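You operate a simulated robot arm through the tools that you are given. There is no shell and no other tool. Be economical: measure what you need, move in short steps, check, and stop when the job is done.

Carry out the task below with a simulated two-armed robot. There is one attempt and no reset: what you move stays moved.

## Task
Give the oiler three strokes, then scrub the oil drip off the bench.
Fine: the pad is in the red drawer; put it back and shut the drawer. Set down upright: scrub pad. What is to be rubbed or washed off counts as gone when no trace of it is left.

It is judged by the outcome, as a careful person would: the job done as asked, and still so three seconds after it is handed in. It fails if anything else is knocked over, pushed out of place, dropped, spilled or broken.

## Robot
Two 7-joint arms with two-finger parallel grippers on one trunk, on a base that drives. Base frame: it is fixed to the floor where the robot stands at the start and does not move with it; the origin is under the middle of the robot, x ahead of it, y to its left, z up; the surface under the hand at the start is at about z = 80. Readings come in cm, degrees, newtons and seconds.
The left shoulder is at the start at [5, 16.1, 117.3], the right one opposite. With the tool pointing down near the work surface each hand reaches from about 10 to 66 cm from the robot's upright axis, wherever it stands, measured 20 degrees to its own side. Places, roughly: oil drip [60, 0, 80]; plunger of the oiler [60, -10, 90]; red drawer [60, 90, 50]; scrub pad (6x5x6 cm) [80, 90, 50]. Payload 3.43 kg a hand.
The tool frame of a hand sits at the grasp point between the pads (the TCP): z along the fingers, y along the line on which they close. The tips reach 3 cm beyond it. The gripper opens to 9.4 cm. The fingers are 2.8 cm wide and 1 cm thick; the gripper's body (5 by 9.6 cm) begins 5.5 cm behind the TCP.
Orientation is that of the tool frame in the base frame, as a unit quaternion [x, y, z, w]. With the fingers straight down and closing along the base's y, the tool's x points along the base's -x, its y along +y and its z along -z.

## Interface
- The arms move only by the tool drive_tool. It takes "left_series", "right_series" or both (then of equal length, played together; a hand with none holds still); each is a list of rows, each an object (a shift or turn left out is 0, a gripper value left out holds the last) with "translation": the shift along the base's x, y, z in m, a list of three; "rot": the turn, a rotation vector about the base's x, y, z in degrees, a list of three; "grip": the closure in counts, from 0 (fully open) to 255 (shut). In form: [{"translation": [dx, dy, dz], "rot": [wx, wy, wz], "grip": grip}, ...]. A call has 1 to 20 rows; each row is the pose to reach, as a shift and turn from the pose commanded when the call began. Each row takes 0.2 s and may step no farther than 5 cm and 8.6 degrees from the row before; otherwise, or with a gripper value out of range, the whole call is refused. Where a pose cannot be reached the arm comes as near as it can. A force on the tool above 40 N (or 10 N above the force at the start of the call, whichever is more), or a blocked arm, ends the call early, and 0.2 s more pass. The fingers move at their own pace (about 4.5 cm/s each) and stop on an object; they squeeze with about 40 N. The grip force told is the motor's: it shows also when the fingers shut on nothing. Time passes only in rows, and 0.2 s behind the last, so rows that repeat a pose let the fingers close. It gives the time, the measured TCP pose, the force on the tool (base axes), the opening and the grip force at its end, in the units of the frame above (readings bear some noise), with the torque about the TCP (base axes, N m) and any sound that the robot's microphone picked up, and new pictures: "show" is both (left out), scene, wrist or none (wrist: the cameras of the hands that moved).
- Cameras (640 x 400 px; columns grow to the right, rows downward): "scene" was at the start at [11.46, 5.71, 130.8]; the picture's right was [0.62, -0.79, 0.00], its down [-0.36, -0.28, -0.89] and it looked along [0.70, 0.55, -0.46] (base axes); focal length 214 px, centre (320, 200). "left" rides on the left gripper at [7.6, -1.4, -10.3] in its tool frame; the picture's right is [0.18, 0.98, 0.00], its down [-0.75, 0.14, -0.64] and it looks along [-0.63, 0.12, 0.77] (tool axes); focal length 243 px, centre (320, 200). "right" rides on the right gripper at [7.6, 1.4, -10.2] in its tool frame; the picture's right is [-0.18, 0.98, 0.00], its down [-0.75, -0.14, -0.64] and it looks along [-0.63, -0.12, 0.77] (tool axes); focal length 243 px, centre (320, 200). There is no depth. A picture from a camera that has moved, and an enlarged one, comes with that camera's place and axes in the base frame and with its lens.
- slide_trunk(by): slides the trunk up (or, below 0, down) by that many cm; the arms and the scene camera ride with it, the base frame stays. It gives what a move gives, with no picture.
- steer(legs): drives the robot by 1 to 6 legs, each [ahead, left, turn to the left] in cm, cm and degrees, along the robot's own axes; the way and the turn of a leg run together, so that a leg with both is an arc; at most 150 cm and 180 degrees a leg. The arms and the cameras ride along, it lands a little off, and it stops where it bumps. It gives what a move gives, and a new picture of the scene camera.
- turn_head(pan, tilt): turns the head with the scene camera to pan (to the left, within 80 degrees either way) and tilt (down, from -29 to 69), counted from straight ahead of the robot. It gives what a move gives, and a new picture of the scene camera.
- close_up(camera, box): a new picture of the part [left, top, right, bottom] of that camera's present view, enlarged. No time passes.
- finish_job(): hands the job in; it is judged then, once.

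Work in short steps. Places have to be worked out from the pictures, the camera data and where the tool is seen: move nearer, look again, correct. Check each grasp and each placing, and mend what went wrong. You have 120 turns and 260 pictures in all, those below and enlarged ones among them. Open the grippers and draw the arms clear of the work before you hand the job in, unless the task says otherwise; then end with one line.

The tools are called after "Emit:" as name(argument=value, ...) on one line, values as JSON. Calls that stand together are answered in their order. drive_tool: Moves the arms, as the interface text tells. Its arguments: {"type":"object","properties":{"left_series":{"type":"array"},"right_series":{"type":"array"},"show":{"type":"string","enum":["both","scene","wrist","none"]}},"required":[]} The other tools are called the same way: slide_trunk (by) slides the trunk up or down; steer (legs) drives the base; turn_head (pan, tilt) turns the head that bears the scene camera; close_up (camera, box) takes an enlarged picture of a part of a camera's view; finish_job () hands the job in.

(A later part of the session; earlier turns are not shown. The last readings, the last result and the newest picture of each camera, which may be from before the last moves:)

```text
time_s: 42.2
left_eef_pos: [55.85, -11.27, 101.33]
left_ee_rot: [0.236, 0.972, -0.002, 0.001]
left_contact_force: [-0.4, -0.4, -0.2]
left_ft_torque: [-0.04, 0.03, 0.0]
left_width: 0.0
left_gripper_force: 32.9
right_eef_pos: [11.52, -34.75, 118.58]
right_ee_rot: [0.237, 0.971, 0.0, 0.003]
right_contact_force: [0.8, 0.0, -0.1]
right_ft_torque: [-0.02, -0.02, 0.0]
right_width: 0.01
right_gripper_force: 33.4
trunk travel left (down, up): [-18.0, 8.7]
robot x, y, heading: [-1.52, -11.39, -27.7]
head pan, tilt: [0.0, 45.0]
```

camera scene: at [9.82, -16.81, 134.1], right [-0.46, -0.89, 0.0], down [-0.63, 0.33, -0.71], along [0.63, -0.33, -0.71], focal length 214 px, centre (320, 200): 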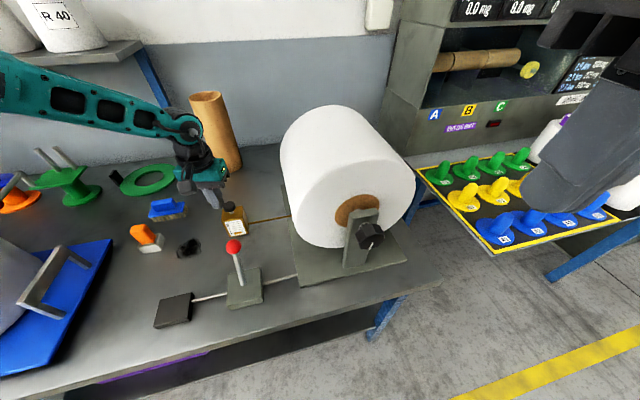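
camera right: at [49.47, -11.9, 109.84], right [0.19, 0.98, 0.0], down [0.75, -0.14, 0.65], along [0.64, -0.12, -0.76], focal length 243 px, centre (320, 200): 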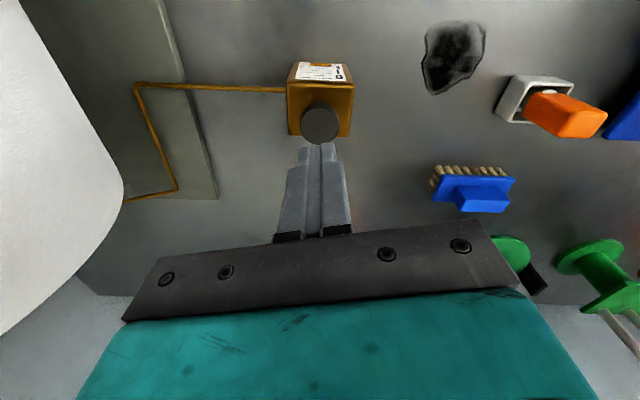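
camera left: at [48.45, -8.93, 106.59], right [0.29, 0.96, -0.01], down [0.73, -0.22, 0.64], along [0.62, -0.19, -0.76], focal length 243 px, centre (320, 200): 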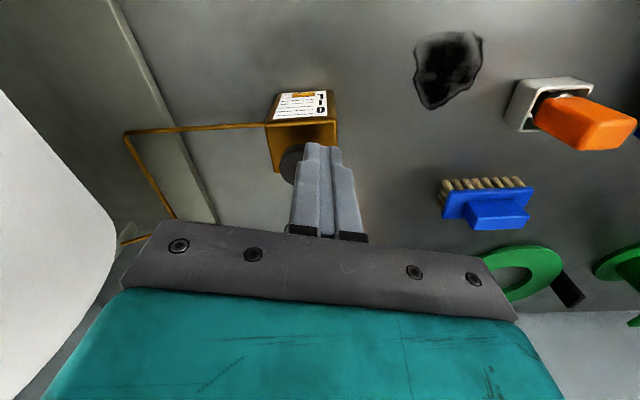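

Now I'll shift over the knob (+1.4, -2.0) and go down to TCP z≈95.

Emit:
drive_tool(left_series=[{"translation": [0.014, -0.02, 0]}, {"translation": [0.014, -0.02, -0.02]}, {"translation": [0.014, -0.02, -0.045]}, {"translation": [0.014, -0.02, -0.055]}, {"translation": [0.014, -0.02, -0.06]}, {"translation": [0.014, -0.02, -0.06]}])

Emit:
close_up(camera="scene", box=[180, 130, 300, 230])

```text
time_s: 43.6
left_eef_pos: [57.27, -13.3, 95.3]
left_ee_rot: [0.237, 0.971, -0.003, 0.001]
left_contact_force: [0.7, 0.7, 0.0]
left_ft_torque: [0.02, -0.02, -0.01]
left_width: 0.03
left_gripper_force: 33.2
right_eef_pos: [11.63, -34.81, 118.64]
right_ee_rot: [0.237, 0.971, -0.001, 0.002]
right_contact_force: [0.3, -0.3, -0.7]
right_ft_torque: [-0.01, 0.01, -0.06]
right_width: 0.0
right_gripper_force: 33.3
trunk travel left (down, up): [-18.0, 8.7]
robot x, y, heading: [-1.37, -11.39, -27.5]
head pan, tilt: [0.0, 45.0]
camera scene: at [9.82, -16.81, 126.1], right [-0.46, -0.89, 0.0], down [-0.63, 0.33, -0.71], along [0.63, -0.33, -0.71], focal length 214 px, centre (320, 200)
camera left: at [49.88, -10.79, 105.61], right [0.29, 0.96, -0.01], down [0.73, -0.22, 0.64], along [0.62, -0.19, -0.76], focal length 243 px, centre (320, 200)
```

scene: 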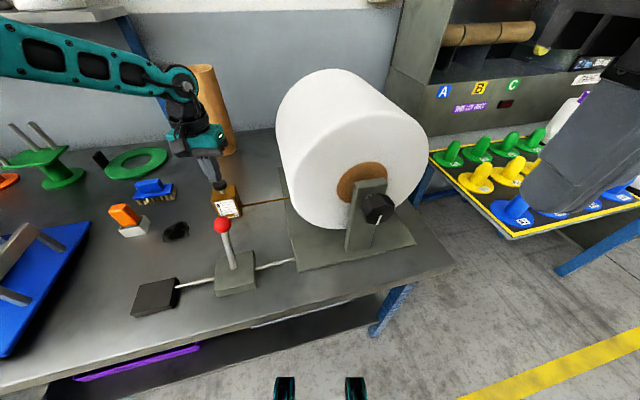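
left: 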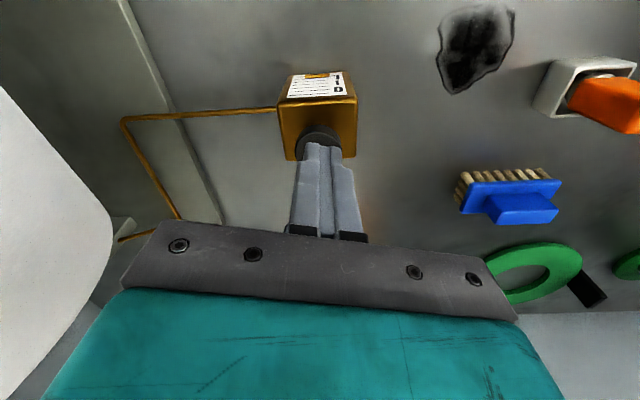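

```text
4.00 times, centred on (240, 180) of scene
camera zoom: at [9.82, -16.81, 126.1], right [-0.46, -0.89, 0.0], down [-0.63, 0.33, -0.71], along [0.63, -0.33, -0.71], focal length 858 px, centre (640, 280)
```

zoom: 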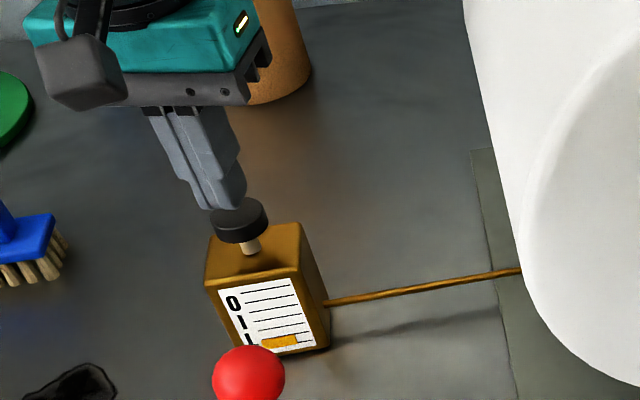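

The tips are just above the knob. I'll press down in small steps to feel the travel.

Emit:
drive_tool(left_series=[{"translation": [0, -0.003, -0.004]}, {"translation": [0, -0.003, -0.008]}, {"translation": [0, -0.003, -0.011]}, {"translation": [0, -0.003, -0.014]}, {"translation": [0, -0.003, -0.014]}])

Emit:
close_up(camera="scene", box=[180, 130, 300, 230])

```text
time_s: 44.8
left_eef_pos: [57.29, -13.57, 93.84]
left_ee_rot: [0.237, 0.971, -0.003, 0.002]
left_contact_force: [-0.3, 1.0, 2.8]
left_ft_torque: [0.08, 0.02, 0.01]
left_width: 0.0
left_gripper_force: 33.1
right_eef_pos: [11.53, -34.79, 118.65]
right_ee_rot: [0.239, 0.971, -0.001, 0.003]
right_contact_force: [0.7, 0.2, 0.8]
right_ft_torque: [0.02, 0.05, 0.02]
right_width: 0.0
right_gripper_force: 32.9
trunk travel left (down, up): [-18.0, 8.7]
robot x, y, heading: [-1.52, -11.35, -27.7]
head pan, tilt: [0.0, 45.0]
camera scene: at [9.8, -16.79, 126.1], right [-0.46, -0.89, 0.0], down [-0.63, 0.33, -0.71], along [0.63, -0.33, -0.71], focal length 214 px, centre (320, 200)
camera left: at [49.92, -11.11, 104.19], right [0.29, 0.96, -0.01], down [0.73, -0.22, 0.64], along [0.62, -0.19, -0.76], focal length 243 px, centre (320, 200)
```

scene: 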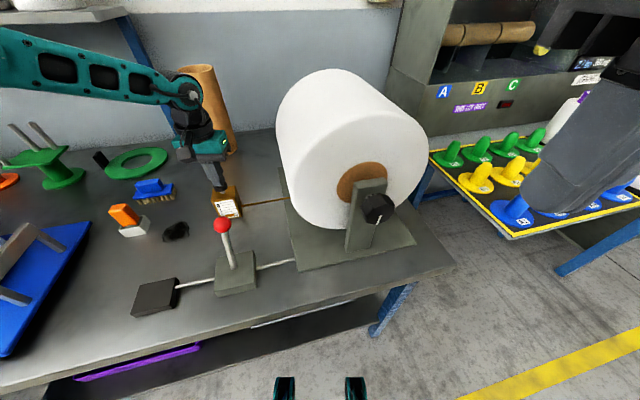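
left: 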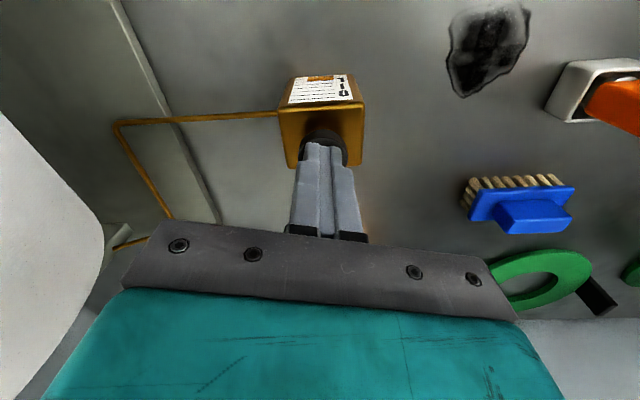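

```text
4.00 times, centred on (240, 180) of scene
camera zoom: at [9.8, -16.79, 126.1], right [-0.46, -0.89, 0.0], down [-0.63, 0.33, -0.71], along [0.63, -0.33, -0.71], focal length 858 px, centre (640, 280)
```

zoom: 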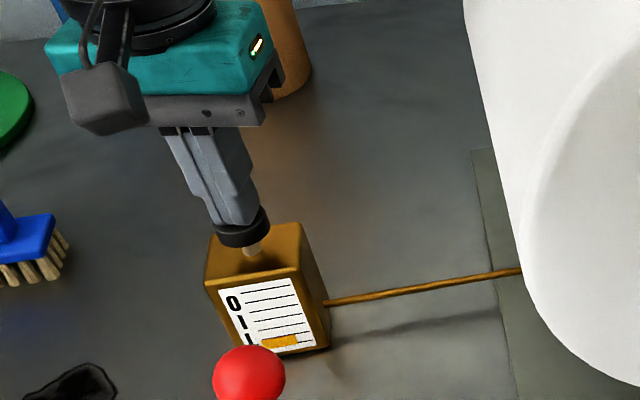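

I feel contact with a soft spring (2.8 N). I'll press on in small steps until a stop or click.

Emit:
drive_tool(left_series=[{"translation": [0, 0, -0.003]}, {"translation": [0, 0, -0.006]}, {"translation": [0, 0, -0.009]}, {"translation": [0, 0, -0.009]}], show="wrist")

Emit:
close_up(camera="scene", box=[180, 130, 300, 230])

```text
time_s: 45.8
left_eef_pos: [57.31, -13.37, 92.99]
left_ee_rot: [0.237, 0.972, -0.002, 0.003]
left_contact_force: [3.0, 0.3, 8.2]
left_ft_torque: [0.1, 0.0, -0.01]
left_width: 0.01
left_gripper_force: 33.0
right_eef_pos: [11.54, -34.79, 118.63]
right_ee_rot: [0.237, 0.971, -0.001, 0.003]
right_contact_force: [-0.6, -1.2, 0.2]
right_ft_torque: [0.0, 0.01, 0.04]
right_width: 0.01
right_gripper_force: 32.9
trunk travel left (down, up): [-18.0, 8.7]
robot x, y, heading: [-1.23, -10.83, -28.0]
head pan, tilt: [0.0, 45.0]
heard: click
camera left: at [49.89, -11.1, 103.3], right [0.29, 0.96, -0.01], down [0.73, -0.22, 0.65], along [0.62, -0.19, -0.76], focal length 243 px, centre (320, 200)
```

left: 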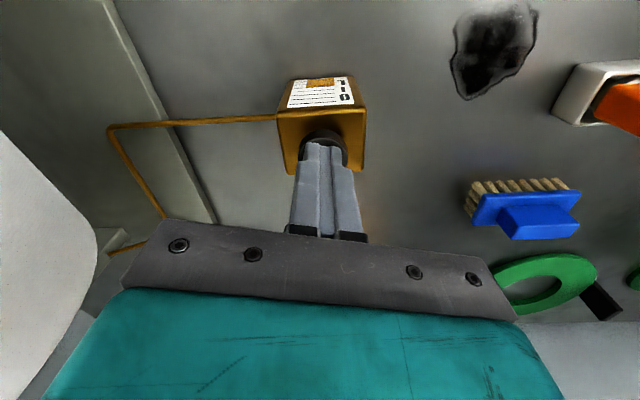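

```text
4.00 times, centred on (240, 180) of scene
camera zoom: at [9.78, -16.8, 126.11], right [-0.46, -0.89, 0.0], down [-0.63, 0.33, -0.71], along [0.63, -0.33, -0.71], focal length 858 px, centre (640, 280)
```

zoom: 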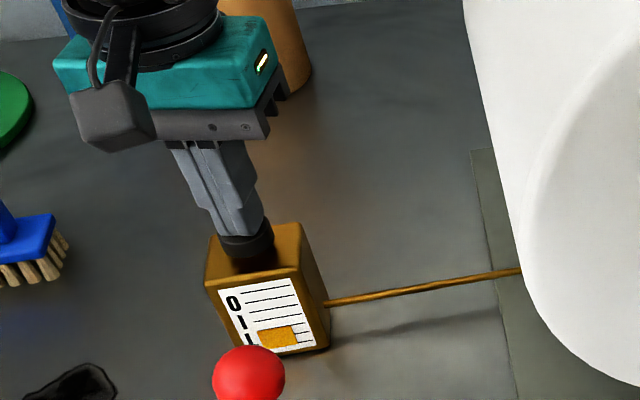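

First click heard, and the gauge on the label grew. I'll release fully so the plunger comes back up.

Emit:
drive_tool(left_series=[{"translation": [0, 0, 0.01]}, {"translation": [0, 0, 0.025]}, {"translation": [0, 0, 0.025]}, {"translation": [0, 0, 0.025]}], show="none")

Emit:
close_up(camera="scene", box=[180, 130, 300, 230])

```text
time_s: 46.8
left_eef_pos: [57.13, -13.46, 95.41]
left_ee_rot: [0.236, 0.972, -0.003, 0.001]
left_contact_force: [-0.2, 0.0, 0.0]
left_ft_torque: [0.03, 0.01, 0.01]
left_width: 0.02
left_gripper_force: 32.7
right_eef_pos: [11.64, -34.82, 118.53]
right_ee_rot: [0.238, 0.971, -0.001, 0.002]
right_contact_force: [-1.1, -1.2, -0.4]
right_ft_torque: [0.01, 0.01, 0.0]
right_width: 0.0
right_gripper_force: 32.9
trunk travel left (down, up): [-18.0, 8.7]
robot x, y, heading: [-1.18, -11.4, -27.4]
head pan, tilt: [0.0, 45.0]
```

```text
4.00 times, centred on (240, 180) of scene
camera zoom: at [9.82, -16.81, 126.1], right [-0.46, -0.89, 0.0], down [-0.63, 0.33, -0.71], along [0.63, -0.33, -0.71], focal length 858 px, centre (640, 280)
```

zoom: 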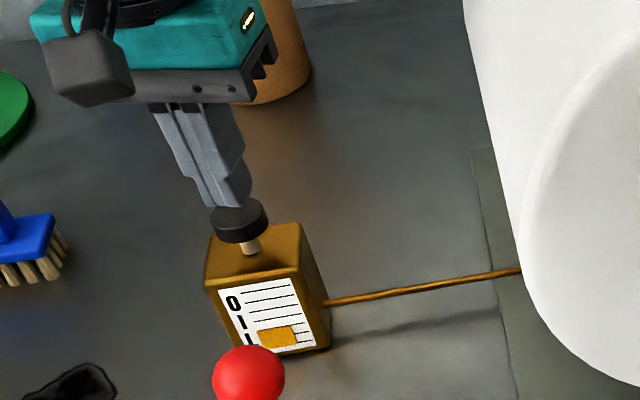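

The plunger is back up. Now the second stroke, with release.

Emit:
drive_tool(left_series=[{"translation": [0, 0, -0.012]}, {"translation": [0, 0, -0.018]}, {"translation": [0, 0, -0.022]}, {"translation": [0, 0, -0.0245]}, {"translation": [0, 0, -0.0245]}, {"translation": [0, 0, -0.012]}, {"translation": [0, 0, 0]}, {"translation": [0, 0, 0]}, {"translation": [0, 0, 0]}], show="none")

Emit:
close_up(camera="scene", box=[180, 130, 300, 230])

```text
time_s: 48.8
left_eef_pos: [57.22, -13.57, 95.34]
left_ee_rot: [0.236, 0.972, -0.002, 0.001]
left_contact_force: [-0.2, 0.1, 0.1]
left_ft_torque: [0.0, -0.01, -0.01]
left_width: 0.02
left_gripper_force: 32.6
right_eef_pos: [11.59, -34.82, 118.62]
right_ee_rot: [0.237, 0.972, 0.0, 0.002]
right_contact_force: [0.9, 0.1, -1.1]
right_ft_torque: [-0.02, -0.02, 0.0]
right_width: 0.02
right_gripper_force: 33.3
trunk travel left (down, up): [-18.0, 8.7]
robot x, y, heading: [-1.25, -11.11, -27.6]
head pan, tilt: [0.0, 45.0]
heard: click
```

```text
4.00 times, centred on (240, 180) of scene
camera zoom: at [9.82, -16.81, 126.1], right [-0.46, -0.89, 0.0], down [-0.63, 0.33, -0.71], along [0.63, -0.33, -0.71], focal length 858 px, centre (640, 280)
```

zoom: 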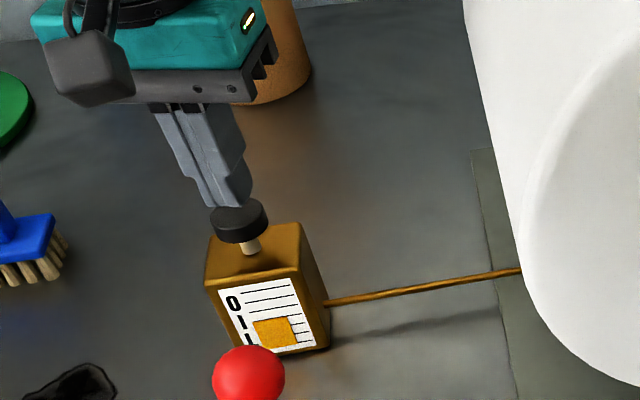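

Second click heard and the gauge rose again. Third stroke.

Emit:
drive_tool(left_series=[{"translation": [0, 0, -0.012]}, {"translation": [0, 0, -0.018]}, {"translation": [0, 0, -0.022]}, {"translation": [0, 0, -0.0245]}, {"translation": [0, 0, -0.0245]}, {"translation": [0, 0, -0.012]}, {"translation": [0, 0, 0]}, {"translation": [0, 0, 0]}, {"translation": [0, 0, 0]}], show="none")

Emit:
close_up(camera="scene", box=[180, 130, 300, 230])

```text
time_s: 50.8
left_eef_pos: [57.12, -13.46, 95.36]
left_ee_rot: [0.237, 0.972, -0.003, 0.001]
left_contact_force: [-0.6, -0.5, 1.5]
left_ft_torque: [-0.03, -0.04, -0.01]
left_width: 0.0
left_gripper_force: 32.9
right_eef_pos: [11.57, -34.75, 118.6]
right_ee_rot: [0.238, 0.971, -0.001, 0.002]
right_contact_force: [0.2, 1.2, -0.1]
right_ft_torque: [0.01, 0.01, 0.01]
right_width: 0.0
right_gripper_force: 33.4
trunk travel left (down, up): [-18.0, 8.7]
robot x, y, heading: [-1.39, -11.34, -27.2]
head pan, tilt: [0.0, 45.0]
heard: click
```

```text
4.00 times, centred on (240, 180) of scene
camera zoom: at [9.82, -16.81, 126.1], right [-0.46, -0.89, 0.0], down [-0.63, 0.33, -0.71], along [0.63, -0.33, -0.71], focal length 858 px, centre (640, 280)
```

zoom: 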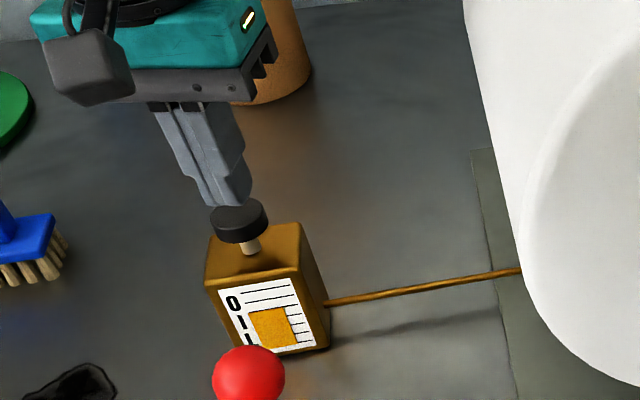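

All three strokes are done and the plunger is up. I'll withdraw the left hand high and back, then straighten up and drive toward the drawers.

Emit:
drive_tool(left_series=[{"translation": [0, 0, 0.04]}, {"translation": [0, 0, 0.08]}, {"translation": [0, 0, 0.12]}, {"translation": [-0.03, 0, 0.15]}, {"translation": [-0.07, 0, 0.17]}, {"translation": [-0.11, 0, 0.19]}, {"translation": [-0.15, 0, 0.21]}, {"translation": [-0.19, 0.0, 0.23]}, {"translation": [-0.23, 0.0, 0.24]}, {"translation": [-0.27, 0.01, 0.25]}, {"translation": [-0.31, 0.02, 0.25]}, {"translation": [-0.33, 0.03, 0.25]}], show="none")

Emit:
steer(legs=[[-8, 0, 0], [0, 0, 27.5], [-5, 60, 0]])

Emit:
turn_head(pan=10, tilt=55)

```text
time_s: 53.4
left_eef_pos: [24.21, -10.3, 120.58]
left_ee_rot: [0.237, 0.972, -0.003, 0.001]
left_contact_force: [-0.9, 0.4, 0.0]
left_ft_torque: [0.0, 0.0, -0.02]
left_width: 0.0
left_gripper_force: 33.2
right_eef_pos: [11.58, -34.75, 118.63]
right_ee_rot: [0.238, 0.971, -0.001, 0.003]
right_contact_force: [0.2, 0.4, 0.6]
right_ft_torque: [0.02, -0.01, 0.03]
right_width: 0.0
right_gripper_force: 33.2
trunk travel left (down, up): [-18.0, 8.7]
robot x, y, heading: [-1.44, -11.35, -27.5]
head pan, tilt: [0.0, 45.0]
```

```text
time_s: 61.2
left_eef_pos: [8.62, 65.26, 120.62]
left_ee_rot: [-0.005, 1.0, -0.002, 0.002]
left_contact_force: [0.2, 0.0, -0.2]
left_ft_torque: [-0.05, -0.01, 0.0]
left_width: 0.0
left_gripper_force: 33.3
right_eef_pos: [8.99, 37.81, 118.55]
right_ee_rot: [-0.005, 1.0, 0.001, 0.003]
right_contact_force: [0.1, -0.4, -0.2]
right_ft_torque: [-0.02, 0.0, -0.01]
right_width: 0.0
right_gripper_force: 33.4
trunk travel left (down, up): [-18.0, 8.7]
robot x, y, heading: [-13.24, 52.42, 0.5]
head pan, tilt: [0.0, 45.0]
camera scene: at [-1.02, 52.71, 126.1], right [0.01, -1.0, 0.0], down [-0.71, -0.01, -0.71], along [0.71, 0.01, -0.71], focal length 214 px, centre (320, 200)
```

scene: 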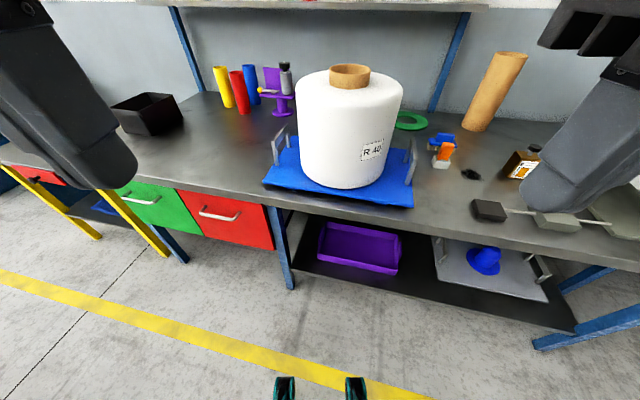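

```text
time_s: 61.9
left_eef_pos: [8.76, 65.26, 120.57]
left_ee_rot: [-0.004, 1.0, -0.004, 0.002]
left_contact_force: [-0.1, -0.2, -0.3]
left_ft_torque: [0.04, 0.01, -0.01]
left_width: 0.01
left_gripper_force: 33.2
right_eef_pos: [8.9, 37.76, 118.56]
right_ee_rot: [-0.005, 1.0, 0.0, 0.003]
right_contact_force: [0.6, -0.2, -0.6]
right_ft_torque: [-0.06, 0.04, 0.0]
right_width: 0.0
right_gripper_force: 32.8
trunk travel left (down, up): [-18.0, 8.7]
robot x, y, heading: [-13.34, 52.48, 0.5]
head pan, tilt: [10.0, 55.0]
camera scene: at [-2.06, 53.93, 124.76], right [0.18, -0.98, 0.0], down [-0.81, -0.15, -0.57], along [0.56, 0.1, -0.82], focal length 214 px, centre (320, 200)
```

scene: 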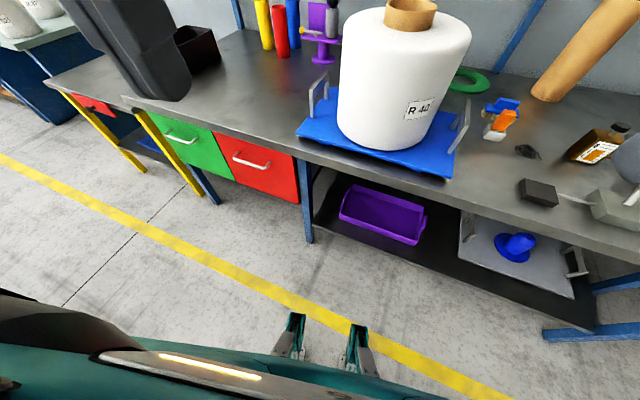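

The bench appears to be turned a few degrees relative to my base frame. I'll drive opposite the red drawer and look squarely at it to measure.

Emit:
steer(legs=[[0, 22, 0], [0, 0, -9]])

Emit:
turn_head(pan=0, tilt=45)

```text
time_s: 65.1
left_eef_pos: [10.19, 84.13, 120.64]
left_ee_rot: [0.073, 0.997, -0.002, 0.002]
left_contact_force: [0.0, -0.4, 0.1]
left_ft_torque: [0.02, -0.01, 0.03]
left_width: 0.0
left_gripper_force: 32.9
right_eef_pos: [6.19, 57.05, 118.56]
right_ee_rot: [0.074, 0.997, 0.0, 0.002]
right_contact_force: [0.0, -0.9, -0.4]
right_ft_torque: [0.0, -0.02, -0.02]
right_width: 0.0
right_gripper_force: 32.6
trunk travel left (down, up): [-18.0, 8.7]
robot x, y, heading: [-13.7, 74.76, -8.4]
head pan, tilt: [10.0, 55.0]
camera scene: at [-2.16, 74.73, 124.75], right [0.03, -1.0, 0.0], down [-0.82, -0.02, -0.57], along [0.57, 0.02, -0.82], focal length 214 px, centre (320, 200)
```

scene: 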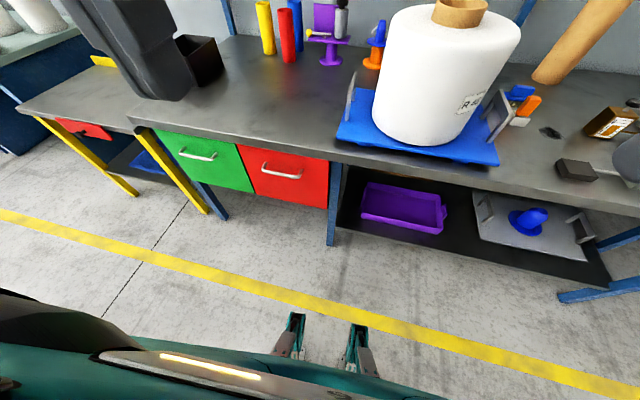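

```text
time_s: 65.9
left_eef_pos: [10.29, 84.18, 120.63]
left_ee_rot: [0.074, 0.997, -0.003, 0.001]
left_contact_force: [0.6, 0.0, 1.4]
left_ft_torque: [-0.03, 0.0, -0.02]
left_width: 0.01
left_gripper_force: 33.0
right_eef_pos: [6.3, 57.06, 118.59]
right_ee_rot: [0.074, 0.997, 0.0, 0.002]
right_contact_force: [0.1, 0.8, -0.7]
right_ft_torque: [-0.03, 0.03, -0.02]
right_width: 0.01
right_gripper_force: 33.3
trunk travel left (down, up): [-18.0, 8.7]
robot x, y, heading: [-13.61, 75.04, -8.6]
head pan, tilt: [0.0, 45.0]
camera scene: at [-1.32, 73.37, 126.09], right [-0.15, -0.99, 0.0], down [-0.7, 0.1, -0.71], along [0.7, -0.1, -0.71], focal length 214 px, centre (320, 200)
```

scene: 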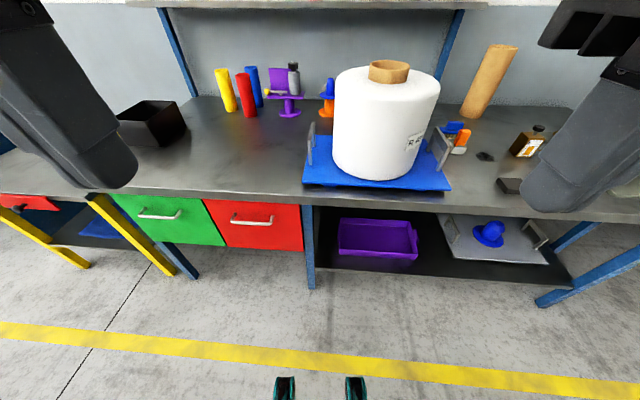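

Triangulation puts the red drawer's handle at about (51, 90.5, 66), with the bench turned about -14°. I'll square up to it and lower the trunk.

Emit:
steer(legs=[[0, 0, -5.5], [-1, 10.7, 0]])

Emit:
slide_trunk(by=-16)

Emit:
turn_head(pan=15, tilt=40)

```text
time_s: 68.0
left_eef_pos: [12.56, 92.59, 120.6]
left_ee_rot: [0.121, 0.993, -0.002, 0.001]
left_contact_force: [-0.1, 0.7, -0.5]
left_ft_torque: [-0.04, -0.01, 0.03]
left_width: 0.0
left_gripper_force: 33.4
right_eef_pos: [6.0, 65.8, 118.77]
right_ee_rot: [0.12, 0.993, -0.001, 0.003]
right_contact_force: [0.3, -0.2, 0.7]
right_ft_torque: [-0.02, 0.0, -0.01]
right_width: 0.01
right_gripper_force: 32.8
trunk travel left (down, up): [-18.0, 8.7]
robot x, y, heading: [-12.11, 85.86, -14.1]
head pan, tilt: [0.0, 45.0]
camera scene: at [0.1, 82.9, 126.1], right [-0.24, -0.97, 0.0], down [-0.69, 0.17, -0.71], along [0.69, -0.17, -0.71], focal length 214 px, centre (320, 200)
```

scene: 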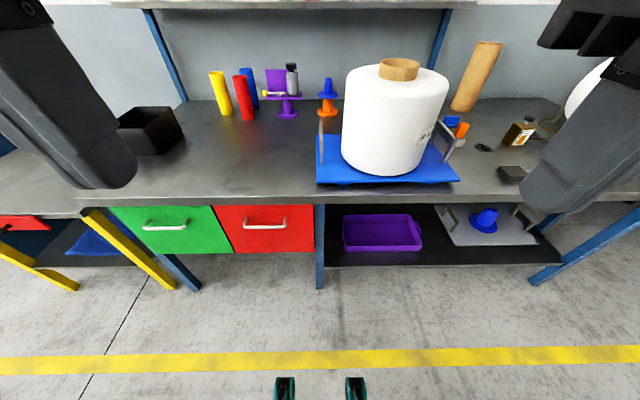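

```text
time_s: 69.8
left_eef_pos: [12.68, 92.45, 104.68]
left_ee_rot: [0.121, 0.993, -0.002, 0.002]
left_contact_force: [0.8, 0.3, 0.3]
left_ft_torque: [-0.01, -0.01, 0.0]
left_width: 0.01
left_gripper_force: 32.6
right_eef_pos: [6.1, 65.86, 102.73]
right_ee_rot: [0.122, 0.993, -0.001, 0.002]
right_contact_force: [0.0, 0.0, -0.2]
right_ft_torque: [-0.03, 0.02, -0.01]
right_width: 0.0
right_gripper_force: 32.9
trunk travel left (down, up): [-2.0, 24.7]
robot x, y, heading: [-11.99, 85.8, -14.3]
head pan, tilt: [0.0, 45.0]
```

```text
time_s: 70.6
left_eef_pos: [12.65, 92.5, 104.79]
left_ee_rot: [0.121, 0.993, -0.004, 0.002]
left_contact_force: [0.3, -0.1, 0.3]
left_ft_torque: [-0.03, -0.02, 0.0]
left_width: 0.01
left_gripper_force: 33.2
right_eef_pos: [5.98, 65.83, 102.57]
right_ee_rot: [0.122, 0.993, 0.0, 0.002]
right_contact_force: [0.0, -0.2, 0.0]
right_ft_torque: [-0.03, -0.02, 0.02]
right_width: 0.0
right_gripper_force: 33.3
trunk travel left (down, up): [-2.0, 24.7]
robot x, y, heading: [-11.96, 86.0, -13.9]
head pan, tilt: [15.0, 40.0]
camera scene: at [0.65, 84.5, 110.71], right [-0.04, -1.0, 0.0], down [-0.65, 0.03, -0.76], along [0.76, -0.03, -0.65], focal length 214 px, centre (320, 200)
```

scene: 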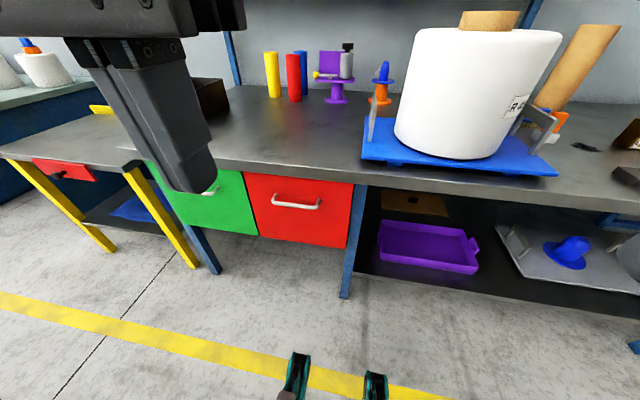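

The handle is at about (51.5, 90, 66). First I'll open the left gripper, yaw it by -90°, and move it forward a bit while staying high.

Emit:
drive_tool(left_series=[{"translation": [0.02, 0, 0], "rot": [0, 0, -8.2], "grip": 0}, {"translation": [0.04, 0, 0], "rot": [0, 0, -16.4]}, {"translation": [0.06, 0, 0], "rot": [0, 0, -24.6]}, {"translation": [0.08, 0, 0], "rot": [0, 0, -32.8]}, {"translation": [0.1, 0, 0], "rot": [0, 0, -41]}, {"translation": [0.12, 0, 0], "rot": [0, 0, -49.2]}, {"translation": [0.14, 0, 0], "rot": [0, 0, -57.4]}, {"translation": [0.16, 0, 0], "rot": [0, 0, -65.6]}, {"translation": [0.18, 0, 0], "rot": [0, 0, -73.8]}, {"translation": [0.19, 0, 0], "rot": [0, 0, -82]}, {"translation": [0.2, 0, 0], "rot": [0, 0, -90]}], show="scene")

```text
time_s: 73.0
left_eef_pos: [17.33, 90.53, 105.23]
left_ee_rot: [0.783, 0.622, 0.0, 0.001]
left_contact_force: [-0.8, 0.4, 0.5]
left_ft_torque: [0.03, 0.04, -0.02]
left_width: 9.4
left_gripper_force: 0.1
left hand out of reach, approached as far as the arm can: row 8, 9, 10, 11
right_eef_pos: [5.89, 65.85, 102.74]
right_ee_rot: [0.121, 0.993, 0.001, 0.002]
right_contact_force: [-0.2, 0.5, 0.2]
right_ft_torque: [0.01, 0.0, -0.02]
right_width: 0.01
right_gripper_force: 32.9
trunk travel left (down, up): [-2.0, 24.7]
robot x, y, heading: [-12.18, 85.74, -14.1]
head pan, tilt: [15.0, 40.0]
camera scene: at [0.7, 84.98, 110.82], right [0.02, -1.0, 0.0], down [-0.64, -0.01, -0.77], along [0.77, 0.01, -0.64], focal length 214 px, centre (320, 200)
```

scene: 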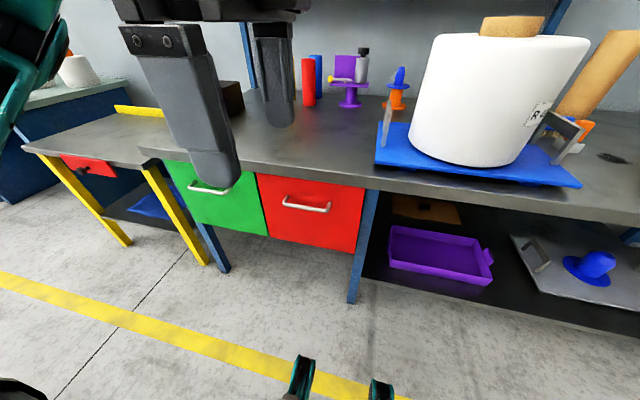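

Yaw was reached but the position stalled, as the arm is folded near its limit. I'll move it forward and lower to unfold it.

Emit:
drive_tool(left_series=[{"translation": [0.03, 0.005, -0.01]}, {"translation": [0.06, 0.01, -0.02]}, {"translation": [0.09, 0.015, -0.03]}, {"translation": [0.12, 0.02, -0.04]}, {"translation": [0.15, 0.02, -0.05]}, {"translation": [0.18, 0.02, -0.06]}, {"translation": [0.18, 0.02, -0.06]}], show="scene")

```text
time_s: 74.6
left_eef_pos: [16.97, 90.36, 105.08]
left_ee_rot: [0.787, 0.617, -0.002, 0.0]
left_contact_force: [0.5, 0.4, 0.4]
left_ft_torque: [0.0, 0.0, 0.01]
left_width: 9.38
left_gripper_force: 0.0
left hand out of reach, approached as far as the arm can: row 1, 2, 3, 4, 5, 6, 7
right_eef_pos: [6.08, 65.86, 102.65]
right_ee_rot: [0.122, 0.993, -0.001, 0.003]
right_contact_force: [-0.5, -1.4, 0.3]
right_ft_torque: [0.0, 0.0, 0.0]
right_width: 0.0
right_gripper_force: 33.1
trunk travel left (down, up): [-2.0, 24.7]
robot x, y, heading: [-12.09, 85.65, -14.1]
head pan, tilt: [15.0, 40.0]
camera scene: at [0.71, 84.98, 110.82], right [0.02, -1.0, 0.0], down [-0.64, -0.01, -0.77], along [0.77, 0.01, -0.64], focal length 214 px, centre (320, 200)
```

scene: 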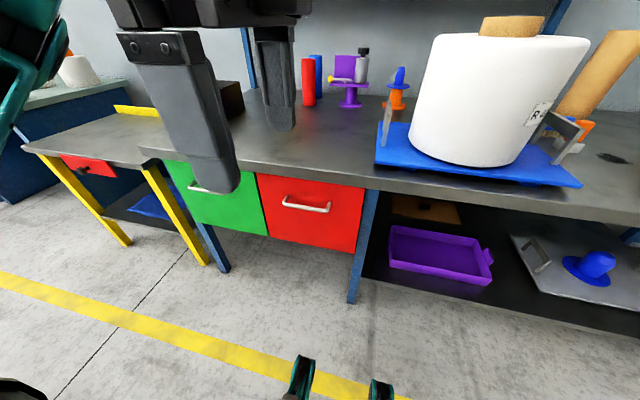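

That yaw direction is against a joint limit, so I'll turn back the other way (camera to the right).

Emit:
drive_tool(left_series=[{"rot": [0, 0, 8.5]}, {"rot": [0, 0, 17]}, {"rot": [0, 0, 25.5]}, {"rot": [0, 0, 34]}, {"rot": [0, 0, 42.5]}, {"rot": [0, 0, 51]}, {"rot": [0, 0, 59.5]}, {"rot": [0, 0, 68]}, {"rot": [0, 0, 76.5]}, {"translation": [0.02, 0.01, 0], "rot": [0, 0, 85]}, {"translation": [0.05, 0.02, 0], "rot": [0, 0, 93.5]}, {"translation": [0.08, 0.03, 0], "rot": [0, 0, 102]}, {"translation": [0.11, 0.03, 0], "rot": [0, 0, 110.5]}, {"translation": [0.14, 0.03, 0], "rot": [0, 0, 119]}, {"translation": [0.16, 0.03, 0], "rot": [0, 0, 127.5]}, {"translation": [0.16, 0.03, 0], "rot": [0, 0, 136]}, {"translation": [0.16, 0.03, 0], "rot": [0, 0, 144.5]}, {"translation": [0.16, 0.03, 0], "rot": [0, 0, 153]}, {"translation": [0.16, 0.03, 0], "rot": [0, 0, 161.5]}, {"translation": [0.16, 0.03, 0], "rot": [0, 0, 170]}], show="scene")

```text
time_s: 78.8
left_eef_pos: [33.24, 93.18, 105.55]
left_ee_rot: [-0.546, 0.838, -0.001, 0.003]
left_contact_force: [0.9, -0.5, -0.2]
left_ft_torque: [0.01, -0.04, 0.02]
left_width: 9.4
left_gripper_force: 0.1
right_eef_pos: [6.1, 65.91, 102.58]
right_ee_rot: [0.121, 0.993, 0.0, 0.003]
right_contact_force: [-0.5, -1.0, -0.1]
right_ft_torque: [0.04, 0.0, -0.03]
right_width: 0.01
right_gripper_force: 33.0
trunk travel left (down, up): [-2.0, 24.7]
robot x, y, heading: [-12.33, 85.88, -13.9]
head pan, tilt: [15.0, 40.0]
camera scene: at [0.71, 84.98, 110.82], right [0.02, -1.0, 0.0], down [-0.64, -0.01, -0.77], along [0.77, 0.01, -0.64], focal length 214 px, centre (320, 200)
```

scene: 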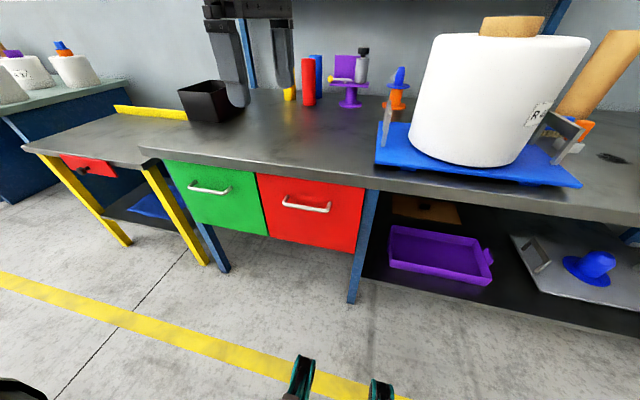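

That works. I'll finish the yaw (10° more), then pitch forward about the bench direction while lowering.

Emit:
drive_tool(left_series=[{"rot": [0, 0, 5]}, {"rot": [0, 0, 9.8]}, {"rot": [0, 0, 9.8]}], show="none")

Emit:
drive_tool(left_series=[{"translation": [0, 0, -0.02], "rot": [-1.9, -7.8, 0]}, {"translation": [0, 0, -0.04], "rot": [-3.8, -15.5, 0]}, {"translation": [0.01, 0, -0.06], "rot": [-5.8, -23.3, 0]}, {"translation": [0.02, 0, -0.08], "rot": [-7.7, -31, 0]}, {"translation": [0.03, 0, -0.1], "rot": [-9.6, -38.8, 0]}, {"translation": [0.04, 0, -0.13], "rot": [-11.5, -46.6, 0]}, {"translation": [0.05, 0, -0.16], "rot": [-13.5, -54.3, 0]}, {"translation": [0.05, 0, -0.2], "rot": [-15.4, -62.1, 0]}, {"translation": [0.05, 0, -0.24], "rot": [-17.3, -69.9, 0]}, {"translation": [0.05, 0, -0.28], "rot": [-19.2, -77.6, 0]}, {"translation": [0.05, 0, -0.32], "rot": [-21.8, -87.3, 0]}, {"translation": [0.05, 0, -0.36], "rot": [-21.8, -87.3, 0]}, {"translation": [0.05, 0, -0.39], "rot": [-21.8, -87.3, 0]}, {"translation": [0.05, 0, -0.39], "rot": [-21.8, -87.3, 0]}])

```text
time_s: 79.6
left_eef_pos: [33.19, 93.18, 105.44]
left_ee_rot: [-0.616, 0.788, 0.0, 0.003]
left_contact_force: [-0.3, -0.2, 0.5]
left_ft_torque: [0.04, 0.01, -0.01]
left_width: 9.4
left_gripper_force: 0.1
right_eef_pos: [6.07, 65.88, 102.54]
right_ee_rot: [0.121, 0.993, 0.0, 0.003]
right_contact_force: [0.0, 0.1, 0.4]
right_ft_torque: [0.04, 0.03, -0.02]
right_width: 0.0
right_gripper_force: 33.0
trunk travel left (down, up): [-2.0, 24.7]
robot x, y, heading: [-11.88, 85.9, -14.1]
head pan, tilt: [15.0, 40.0]
```

```text
refused: row 11 steps farther than a row can; nothing moved
```

Row 11's turn was too large, so I'm evening it out.

Emit:
drive_tool(left_series=[{"translation": [0, 0, -0.02], "rot": [-1.9, -7.8, 0]}, {"translation": [0, 0, -0.04], "rot": [-3.8, -15.5, 0]}, {"translation": [0.01, 0, -0.06], "rot": [-5.8, -23.3, 0]}, {"translation": [0.02, 0, -0.08], "rot": [-7.7, -31, 0]}, {"translation": [0.03, 0, -0.1], "rot": [-9.6, -38.8, 0]}, {"translation": [0.04, 0, -0.13], "rot": [-11.5, -46.6, 0]}, {"translation": [0.05, 0, -0.16], "rot": [-13.5, -54.3, 0]}, {"translation": [0.05, 0, -0.2], "rot": [-15.4, -62.1, 0]}, {"translation": [0.05, 0, -0.24], "rot": [-17.3, -69.9, 0]}, {"translation": [0.05, 0, -0.28], "rot": [-19.2, -77.6, 0]}, {"translation": [0.05, 0, -0.32], "rot": [-21, -84.8, 0]}, {"translation": [0.05, 0, -0.36], "rot": [-21.8, -87.3, 0]}, {"translation": [0.05, 0, -0.39], "rot": [-21.8, -87.3, 0]}, {"translation": [0.05, 0, -0.39], "rot": [-21.8, -87.3, 0]}])

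```text
time_s: 82.6
left_eef_pos: [37.67, 92.37, 87.68]
left_ee_rot: [-0.512, 0.652, -0.437, 0.348]
left_contact_force: [-0.2, -0.3, -0.7]
left_ft_torque: [0.02, 0.02, 0.01]
left_width: 9.36
left_gripper_force: 0.0
left hand out of reach, approached as far as the arm can: row 9, 10, 11, 12, 13, 14
right_eef_pos: [5.94, 65.8, 102.57]
right_ee_rot: [0.12, 0.993, 0.0, 0.002]
right_contact_force: [0.3, -0.3, -0.4]
right_ft_torque: [-0.02, -0.01, -0.01]
right_width: 0.01
right_gripper_force: 33.4
trunk travel left (down, up): [-2.0, 24.7]
robot x, y, heading: [-11.85, 85.7, -14.1]
head pan, tilt: [15.0, 40.0]
camera scene: at [0.71, 84.98, 110.82], right [0.02, -1.0, 0.0], down [-0.64, -0.01, -0.77], along [0.77, 0.01, -0.64], focal length 214 px, centre (320, 200)
camera left: at [27.42, 87.19, 92.84], right [-0.4, -0.09, -0.91], down [-0.45, 0.88, 0.11], along [0.8, 0.46, -0.39], focal length 243 px, centre (320, 200)
```

scene: 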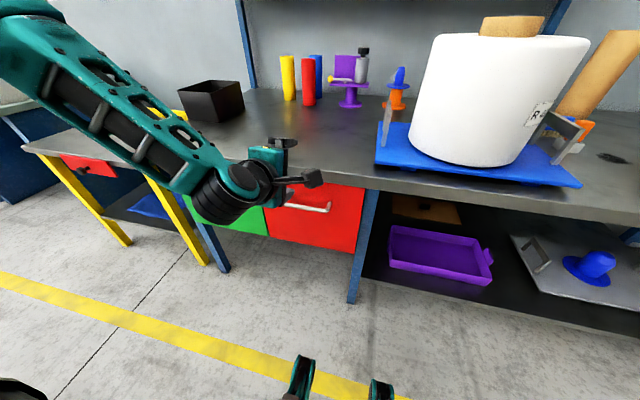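
left: 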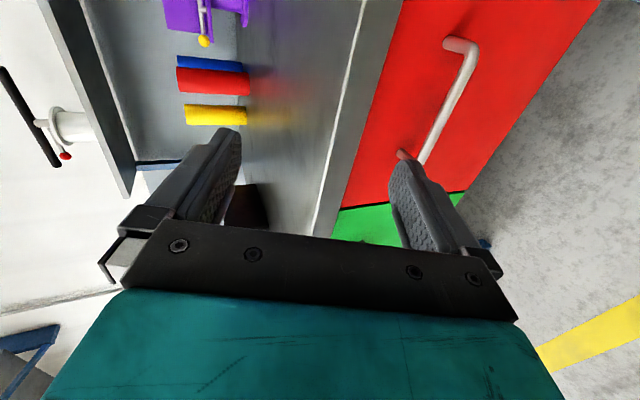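

The arm is folded too tightly to aim forward that low. I'll back the base off 10 cm so the arm can stretch flatter.

Emit:
steer(legs=[[-10, 0, 0]])

Emit:
drive_tool(left_series=[{"translation": [0.03, -0.007, -0.03]}, {"translation": [0.06, -0.015, -0.06]}, {"translation": [0.09, -0.022, -0.09]}, {"translation": [0.1, -0.024, -0.12]}, {"translation": [0.1, -0.024, -0.15]}, {"translation": [0.1, -0.024, -0.18]}, {"translation": [0.1, -0.024, -0.2]}, {"translation": [0.1, -0.024, -0.2]}])

```text
time_s: 83.7
left_eef_pos: [28.4, 94.76, 87.63]
left_ee_rot: [-0.512, 0.652, -0.438, 0.348]
left_contact_force: [-0.8, 0.7, 0.7]
left_ft_torque: [-0.02, -0.01, -0.01]
left_width: 9.4
left_gripper_force: 0.1
right_eef_pos: [-3.73, 68.37, 102.61]
right_ee_rot: [0.122, 0.993, 0.0, 0.002]
right_contact_force: [0.4, 0.2, 0.1]
right_ft_torque: [0.02, -0.02, -0.04]
right_width: 0.0
right_gripper_force: 32.9
trunk travel left (down, up): [-2.0, 24.7]
robot x, y, heading: [-21.54, 88.37, -14.4]
head pan, tilt: [15.0, 40.0]
camera scene: at [-8.9, 87.37, 110.83], right [0.02, -1.0, 0.0], down [-0.64, -0.01, -0.77], along [0.77, 0.01, -0.64], focal length 214 px, centre (320, 200)
```

scene: 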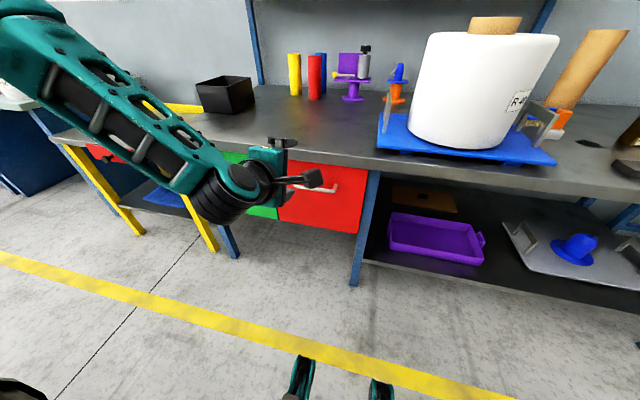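

```text
time_s: 85.5
left_eef_pos: [36.77, 90.91, 83.07]
left_ee_rot: [-0.52, 0.655, -0.424, 0.347]
left_contact_force: [-0.6, 1.2, -0.4]
left_ft_torque: [0.02, -0.03, 0.02]
left_width: 9.39
left_gripper_force: 0.1
left hand out of reach, approached as far as the arm can: row 1, 2, 3, 4, 5, 6, 7, 8
right_eef_pos: [-3.54, 68.15, 102.54]
right_ee_rot: [0.122, 0.993, 0.0, 0.002]
right_contact_force: [0.1, -0.2, -0.3]
right_ft_torque: [0.0, 0.01, -0.01]
right_width: 0.0
right_gripper_force: 33.4
trunk travel left (down, up): [-2.0, 24.7]
robot x, y, heading: [-21.84, 88.11, -14.0]
head pan, tilt: [15.0, 40.0]
camera scene: at [-8.88, 87.36, 110.82], right [0.02, -1.0, 0.0], down [-0.64, -0.01, -0.77], along [0.77, 0.01, -0.64], focal length 214 px, centre (320, 200)
camera left: at [26.52, 85.45, 88.42], right [-0.42, -0.08, -0.9], down [-0.47, 0.87, 0.14], along [0.78, 0.48, -0.41], focal length 243 px, centre (320, 200)
```

scene: 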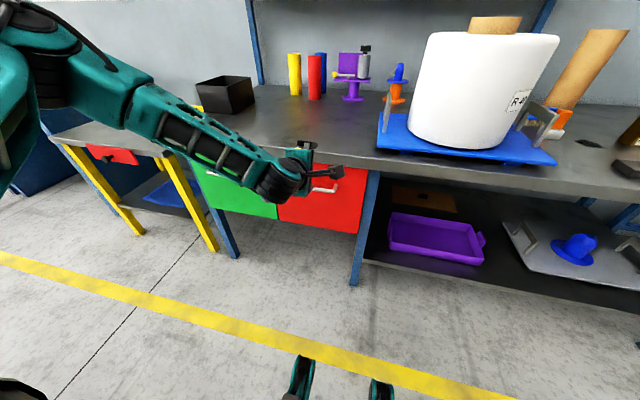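
left: 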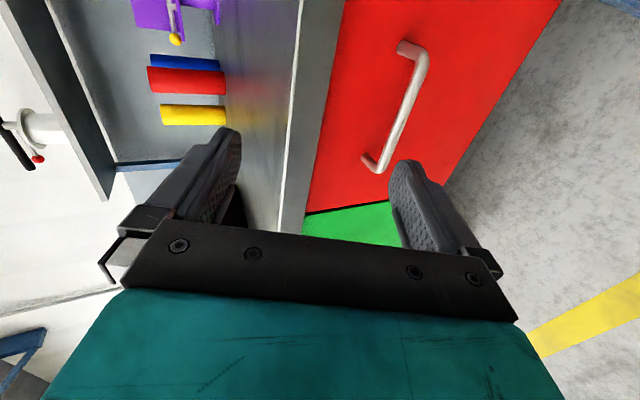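

I'll ease the pitch back to roughly 48° below horizontal-forward, which should let the hand get lower.

Emit:
drive_tool(left_series=[{"translation": [0, 0, -0.02], "rot": [1.7, 6.8, 0]}, {"translation": [0, 0, -0.04], "rot": [3.4, 13.6, 0]}, {"translation": [0, 0, -0.07], "rot": [5, 20.4, 0]}, {"translation": [0, 0, -0.1], "rot": [5, 20.4, 0]}, {"translation": [0.02, 0, -0.13], "rot": [5, 20.4, 0]}, {"translation": [0.04, 0, -0.15], "rot": [5, 20.4, 0]}, {"translation": [0.05, 0, -0.165], "rot": [5, 20.4, 0]}, {"translation": [0.05, 0, -0.165], "rot": [5, 20.4, 0]}])

```text
time_s: 87.3
left_eef_pos: [38.88, 96.89, 73.64]
left_ee_rot: [-0.565, 0.722, -0.312, 0.249]
left_contact_force: [0.1, -0.4, 0.0]
left_ft_torque: [0.01, -0.02, -0.01]
left_width: 9.39
left_gripper_force: 0.0
left hand out of reach, approached as far as the arm can: row 2, 3, 4, 5, 6, 7, 8
right_eef_pos: [-3.62, 68.18, 102.63]
right_ee_rot: [0.122, 0.993, 0.0, 0.003]
right_contact_force: [-0.8, -0.5, -0.8]
right_ft_torque: [-0.03, 0.03, -0.02]
right_width: 0.0
right_gripper_force: 32.7
trunk travel left (down, up): [-2.0, 24.7]
robot x, y, heading: [-21.47, 88.01, -13.8]
head pan, tilt: [15.0, 40.0]
camera scene: at [-8.89, 87.36, 110.82], right [0.02, -1.0, 0.0], down [-0.64, -0.01, -0.77], along [0.77, 0.01, -0.64], focal length 214 px, centre (320, 200)
camera left: at [30.85, 91.05, 81.77], right [-0.69, -0.02, -0.72], down [-0.37, 0.86, 0.34], along [0.62, 0.5, -0.61], focal length 243 px, centre (320, 200)
```

scene: 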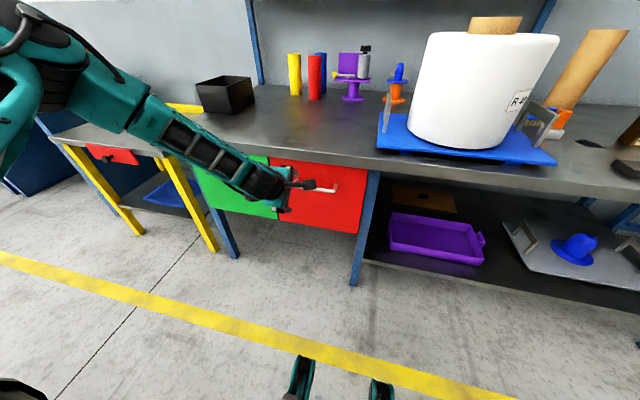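
left: 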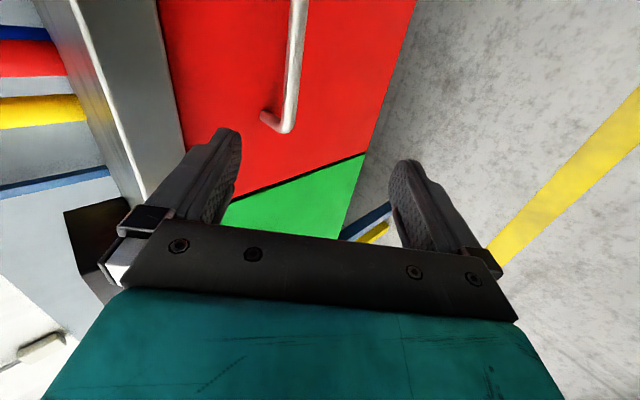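

The hand is now lower, at about 47° pitch, but a little left of the handle. I'll set the arm's height and half-close the gripper to ~5 cm, then use the base for the final approach.

Emit:
drive_tool(left_series=[{"translation": [0, 0, -0.02], "grip": 115}, {"translation": [0, 0, -0.04]}, {"translation": [0, 0, -0.055]}, {"translation": [0, 0, -0.055]}])

Emit:
turn_head(pan=20, tilt=35)

```text
time_s: 88.3
left_eef_pos: [37.92, 98.93, 71.73]
left_ee_rot: [-0.565, 0.722, -0.312, 0.249]
left_contact_force: [0.4, 0.4, 0.8]
left_ft_torque: [0.01, 0.0, 0.01]
left_width: 5.15
left_gripper_force: 0.0
left hand out of reach, approached as far as the arm can: row 1, 2, 3, 4
right_eef_pos: [-3.63, 68.27, 102.63]
right_ee_rot: [0.122, 0.993, 0.001, 0.003]
right_contact_force: [0.0, 0.8, 0.2]
right_ft_torque: [0.03, 0.01, -0.03]
right_width: 0.0
right_gripper_force: 32.8
trunk travel left (down, up): [-2.0, 24.7]
robot x, y, heading: [-21.75, 88.13, -14.1]
head pan, tilt: [15.0, 40.0]
camera scene: at [-8.88, 87.36, 110.82], right [0.02, -1.0, 0.0], down [-0.64, -0.01, -0.77], along [0.77, 0.01, -0.64], focal length 214 px, centre (320, 200)
camera left: at [29.83, 92.99, 79.88], right [-0.69, -0.02, -0.72], down [-0.37, 0.86, 0.34], along [0.62, 0.5, -0.61], focal length 243 px, centre (320, 200)
```

scene: 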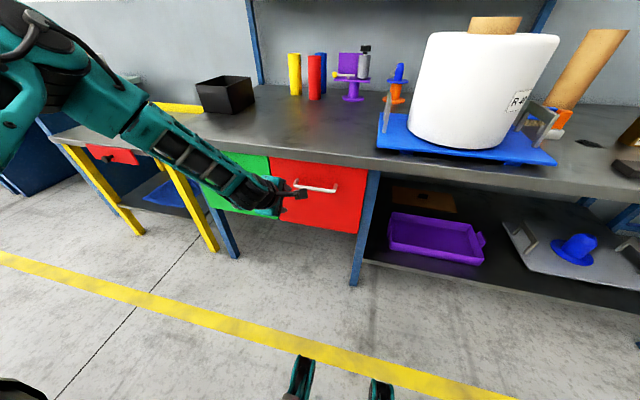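
left: 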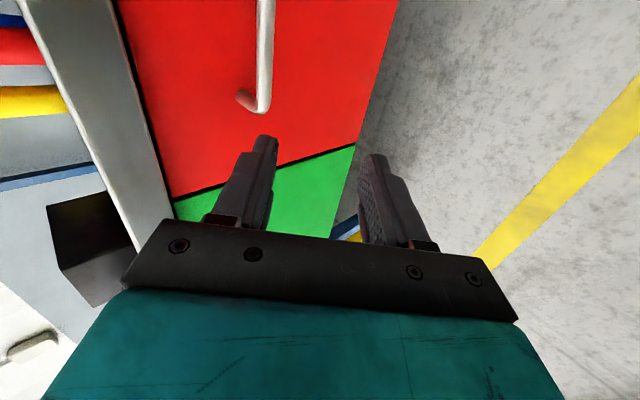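

```text
time_s: 89.0
left_eef_pos: [37.8, 98.86, 71.73]
left_ee_rot: [-0.565, 0.722, -0.312, 0.249]
left_contact_force: [0.0, -0.1, 0.3]
left_ft_torque: [-0.01, -0.02, 0.0]
left_width: 5.15
left_gripper_force: 0.1
right_eef_pos: [-3.71, 68.32, 102.63]
right_ee_rot: [0.122, 0.993, -0.001, 0.002]
right_contact_force: [0.0, 1.5, -0.3]
right_ft_torque: [0.01, 0.02, 0.01]
right_width: 0.0
right_gripper_force: 33.0
trunk travel left (down, up): [-2.0, 24.7]
robot x, y, heading: [-21.57, 87.99, -13.9]
head pan, tilt: [20.0, 35.0]
camera scene: at [-8.63, 88.13, 111.57], right [0.1, -0.99, 0.0], down [-0.57, -0.06, -0.82], along [0.81, 0.08, -0.57], focal length 214 px, centre (320, 200)
```

scene: 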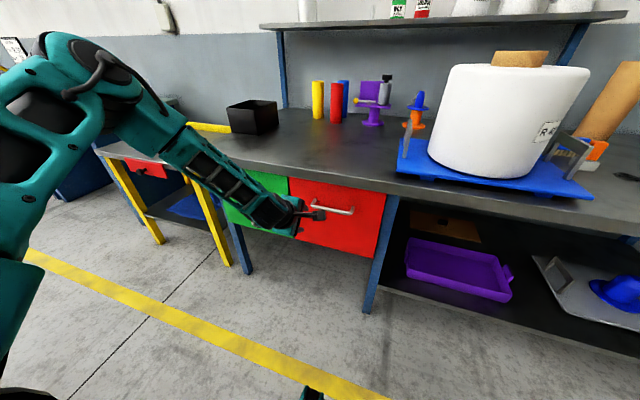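

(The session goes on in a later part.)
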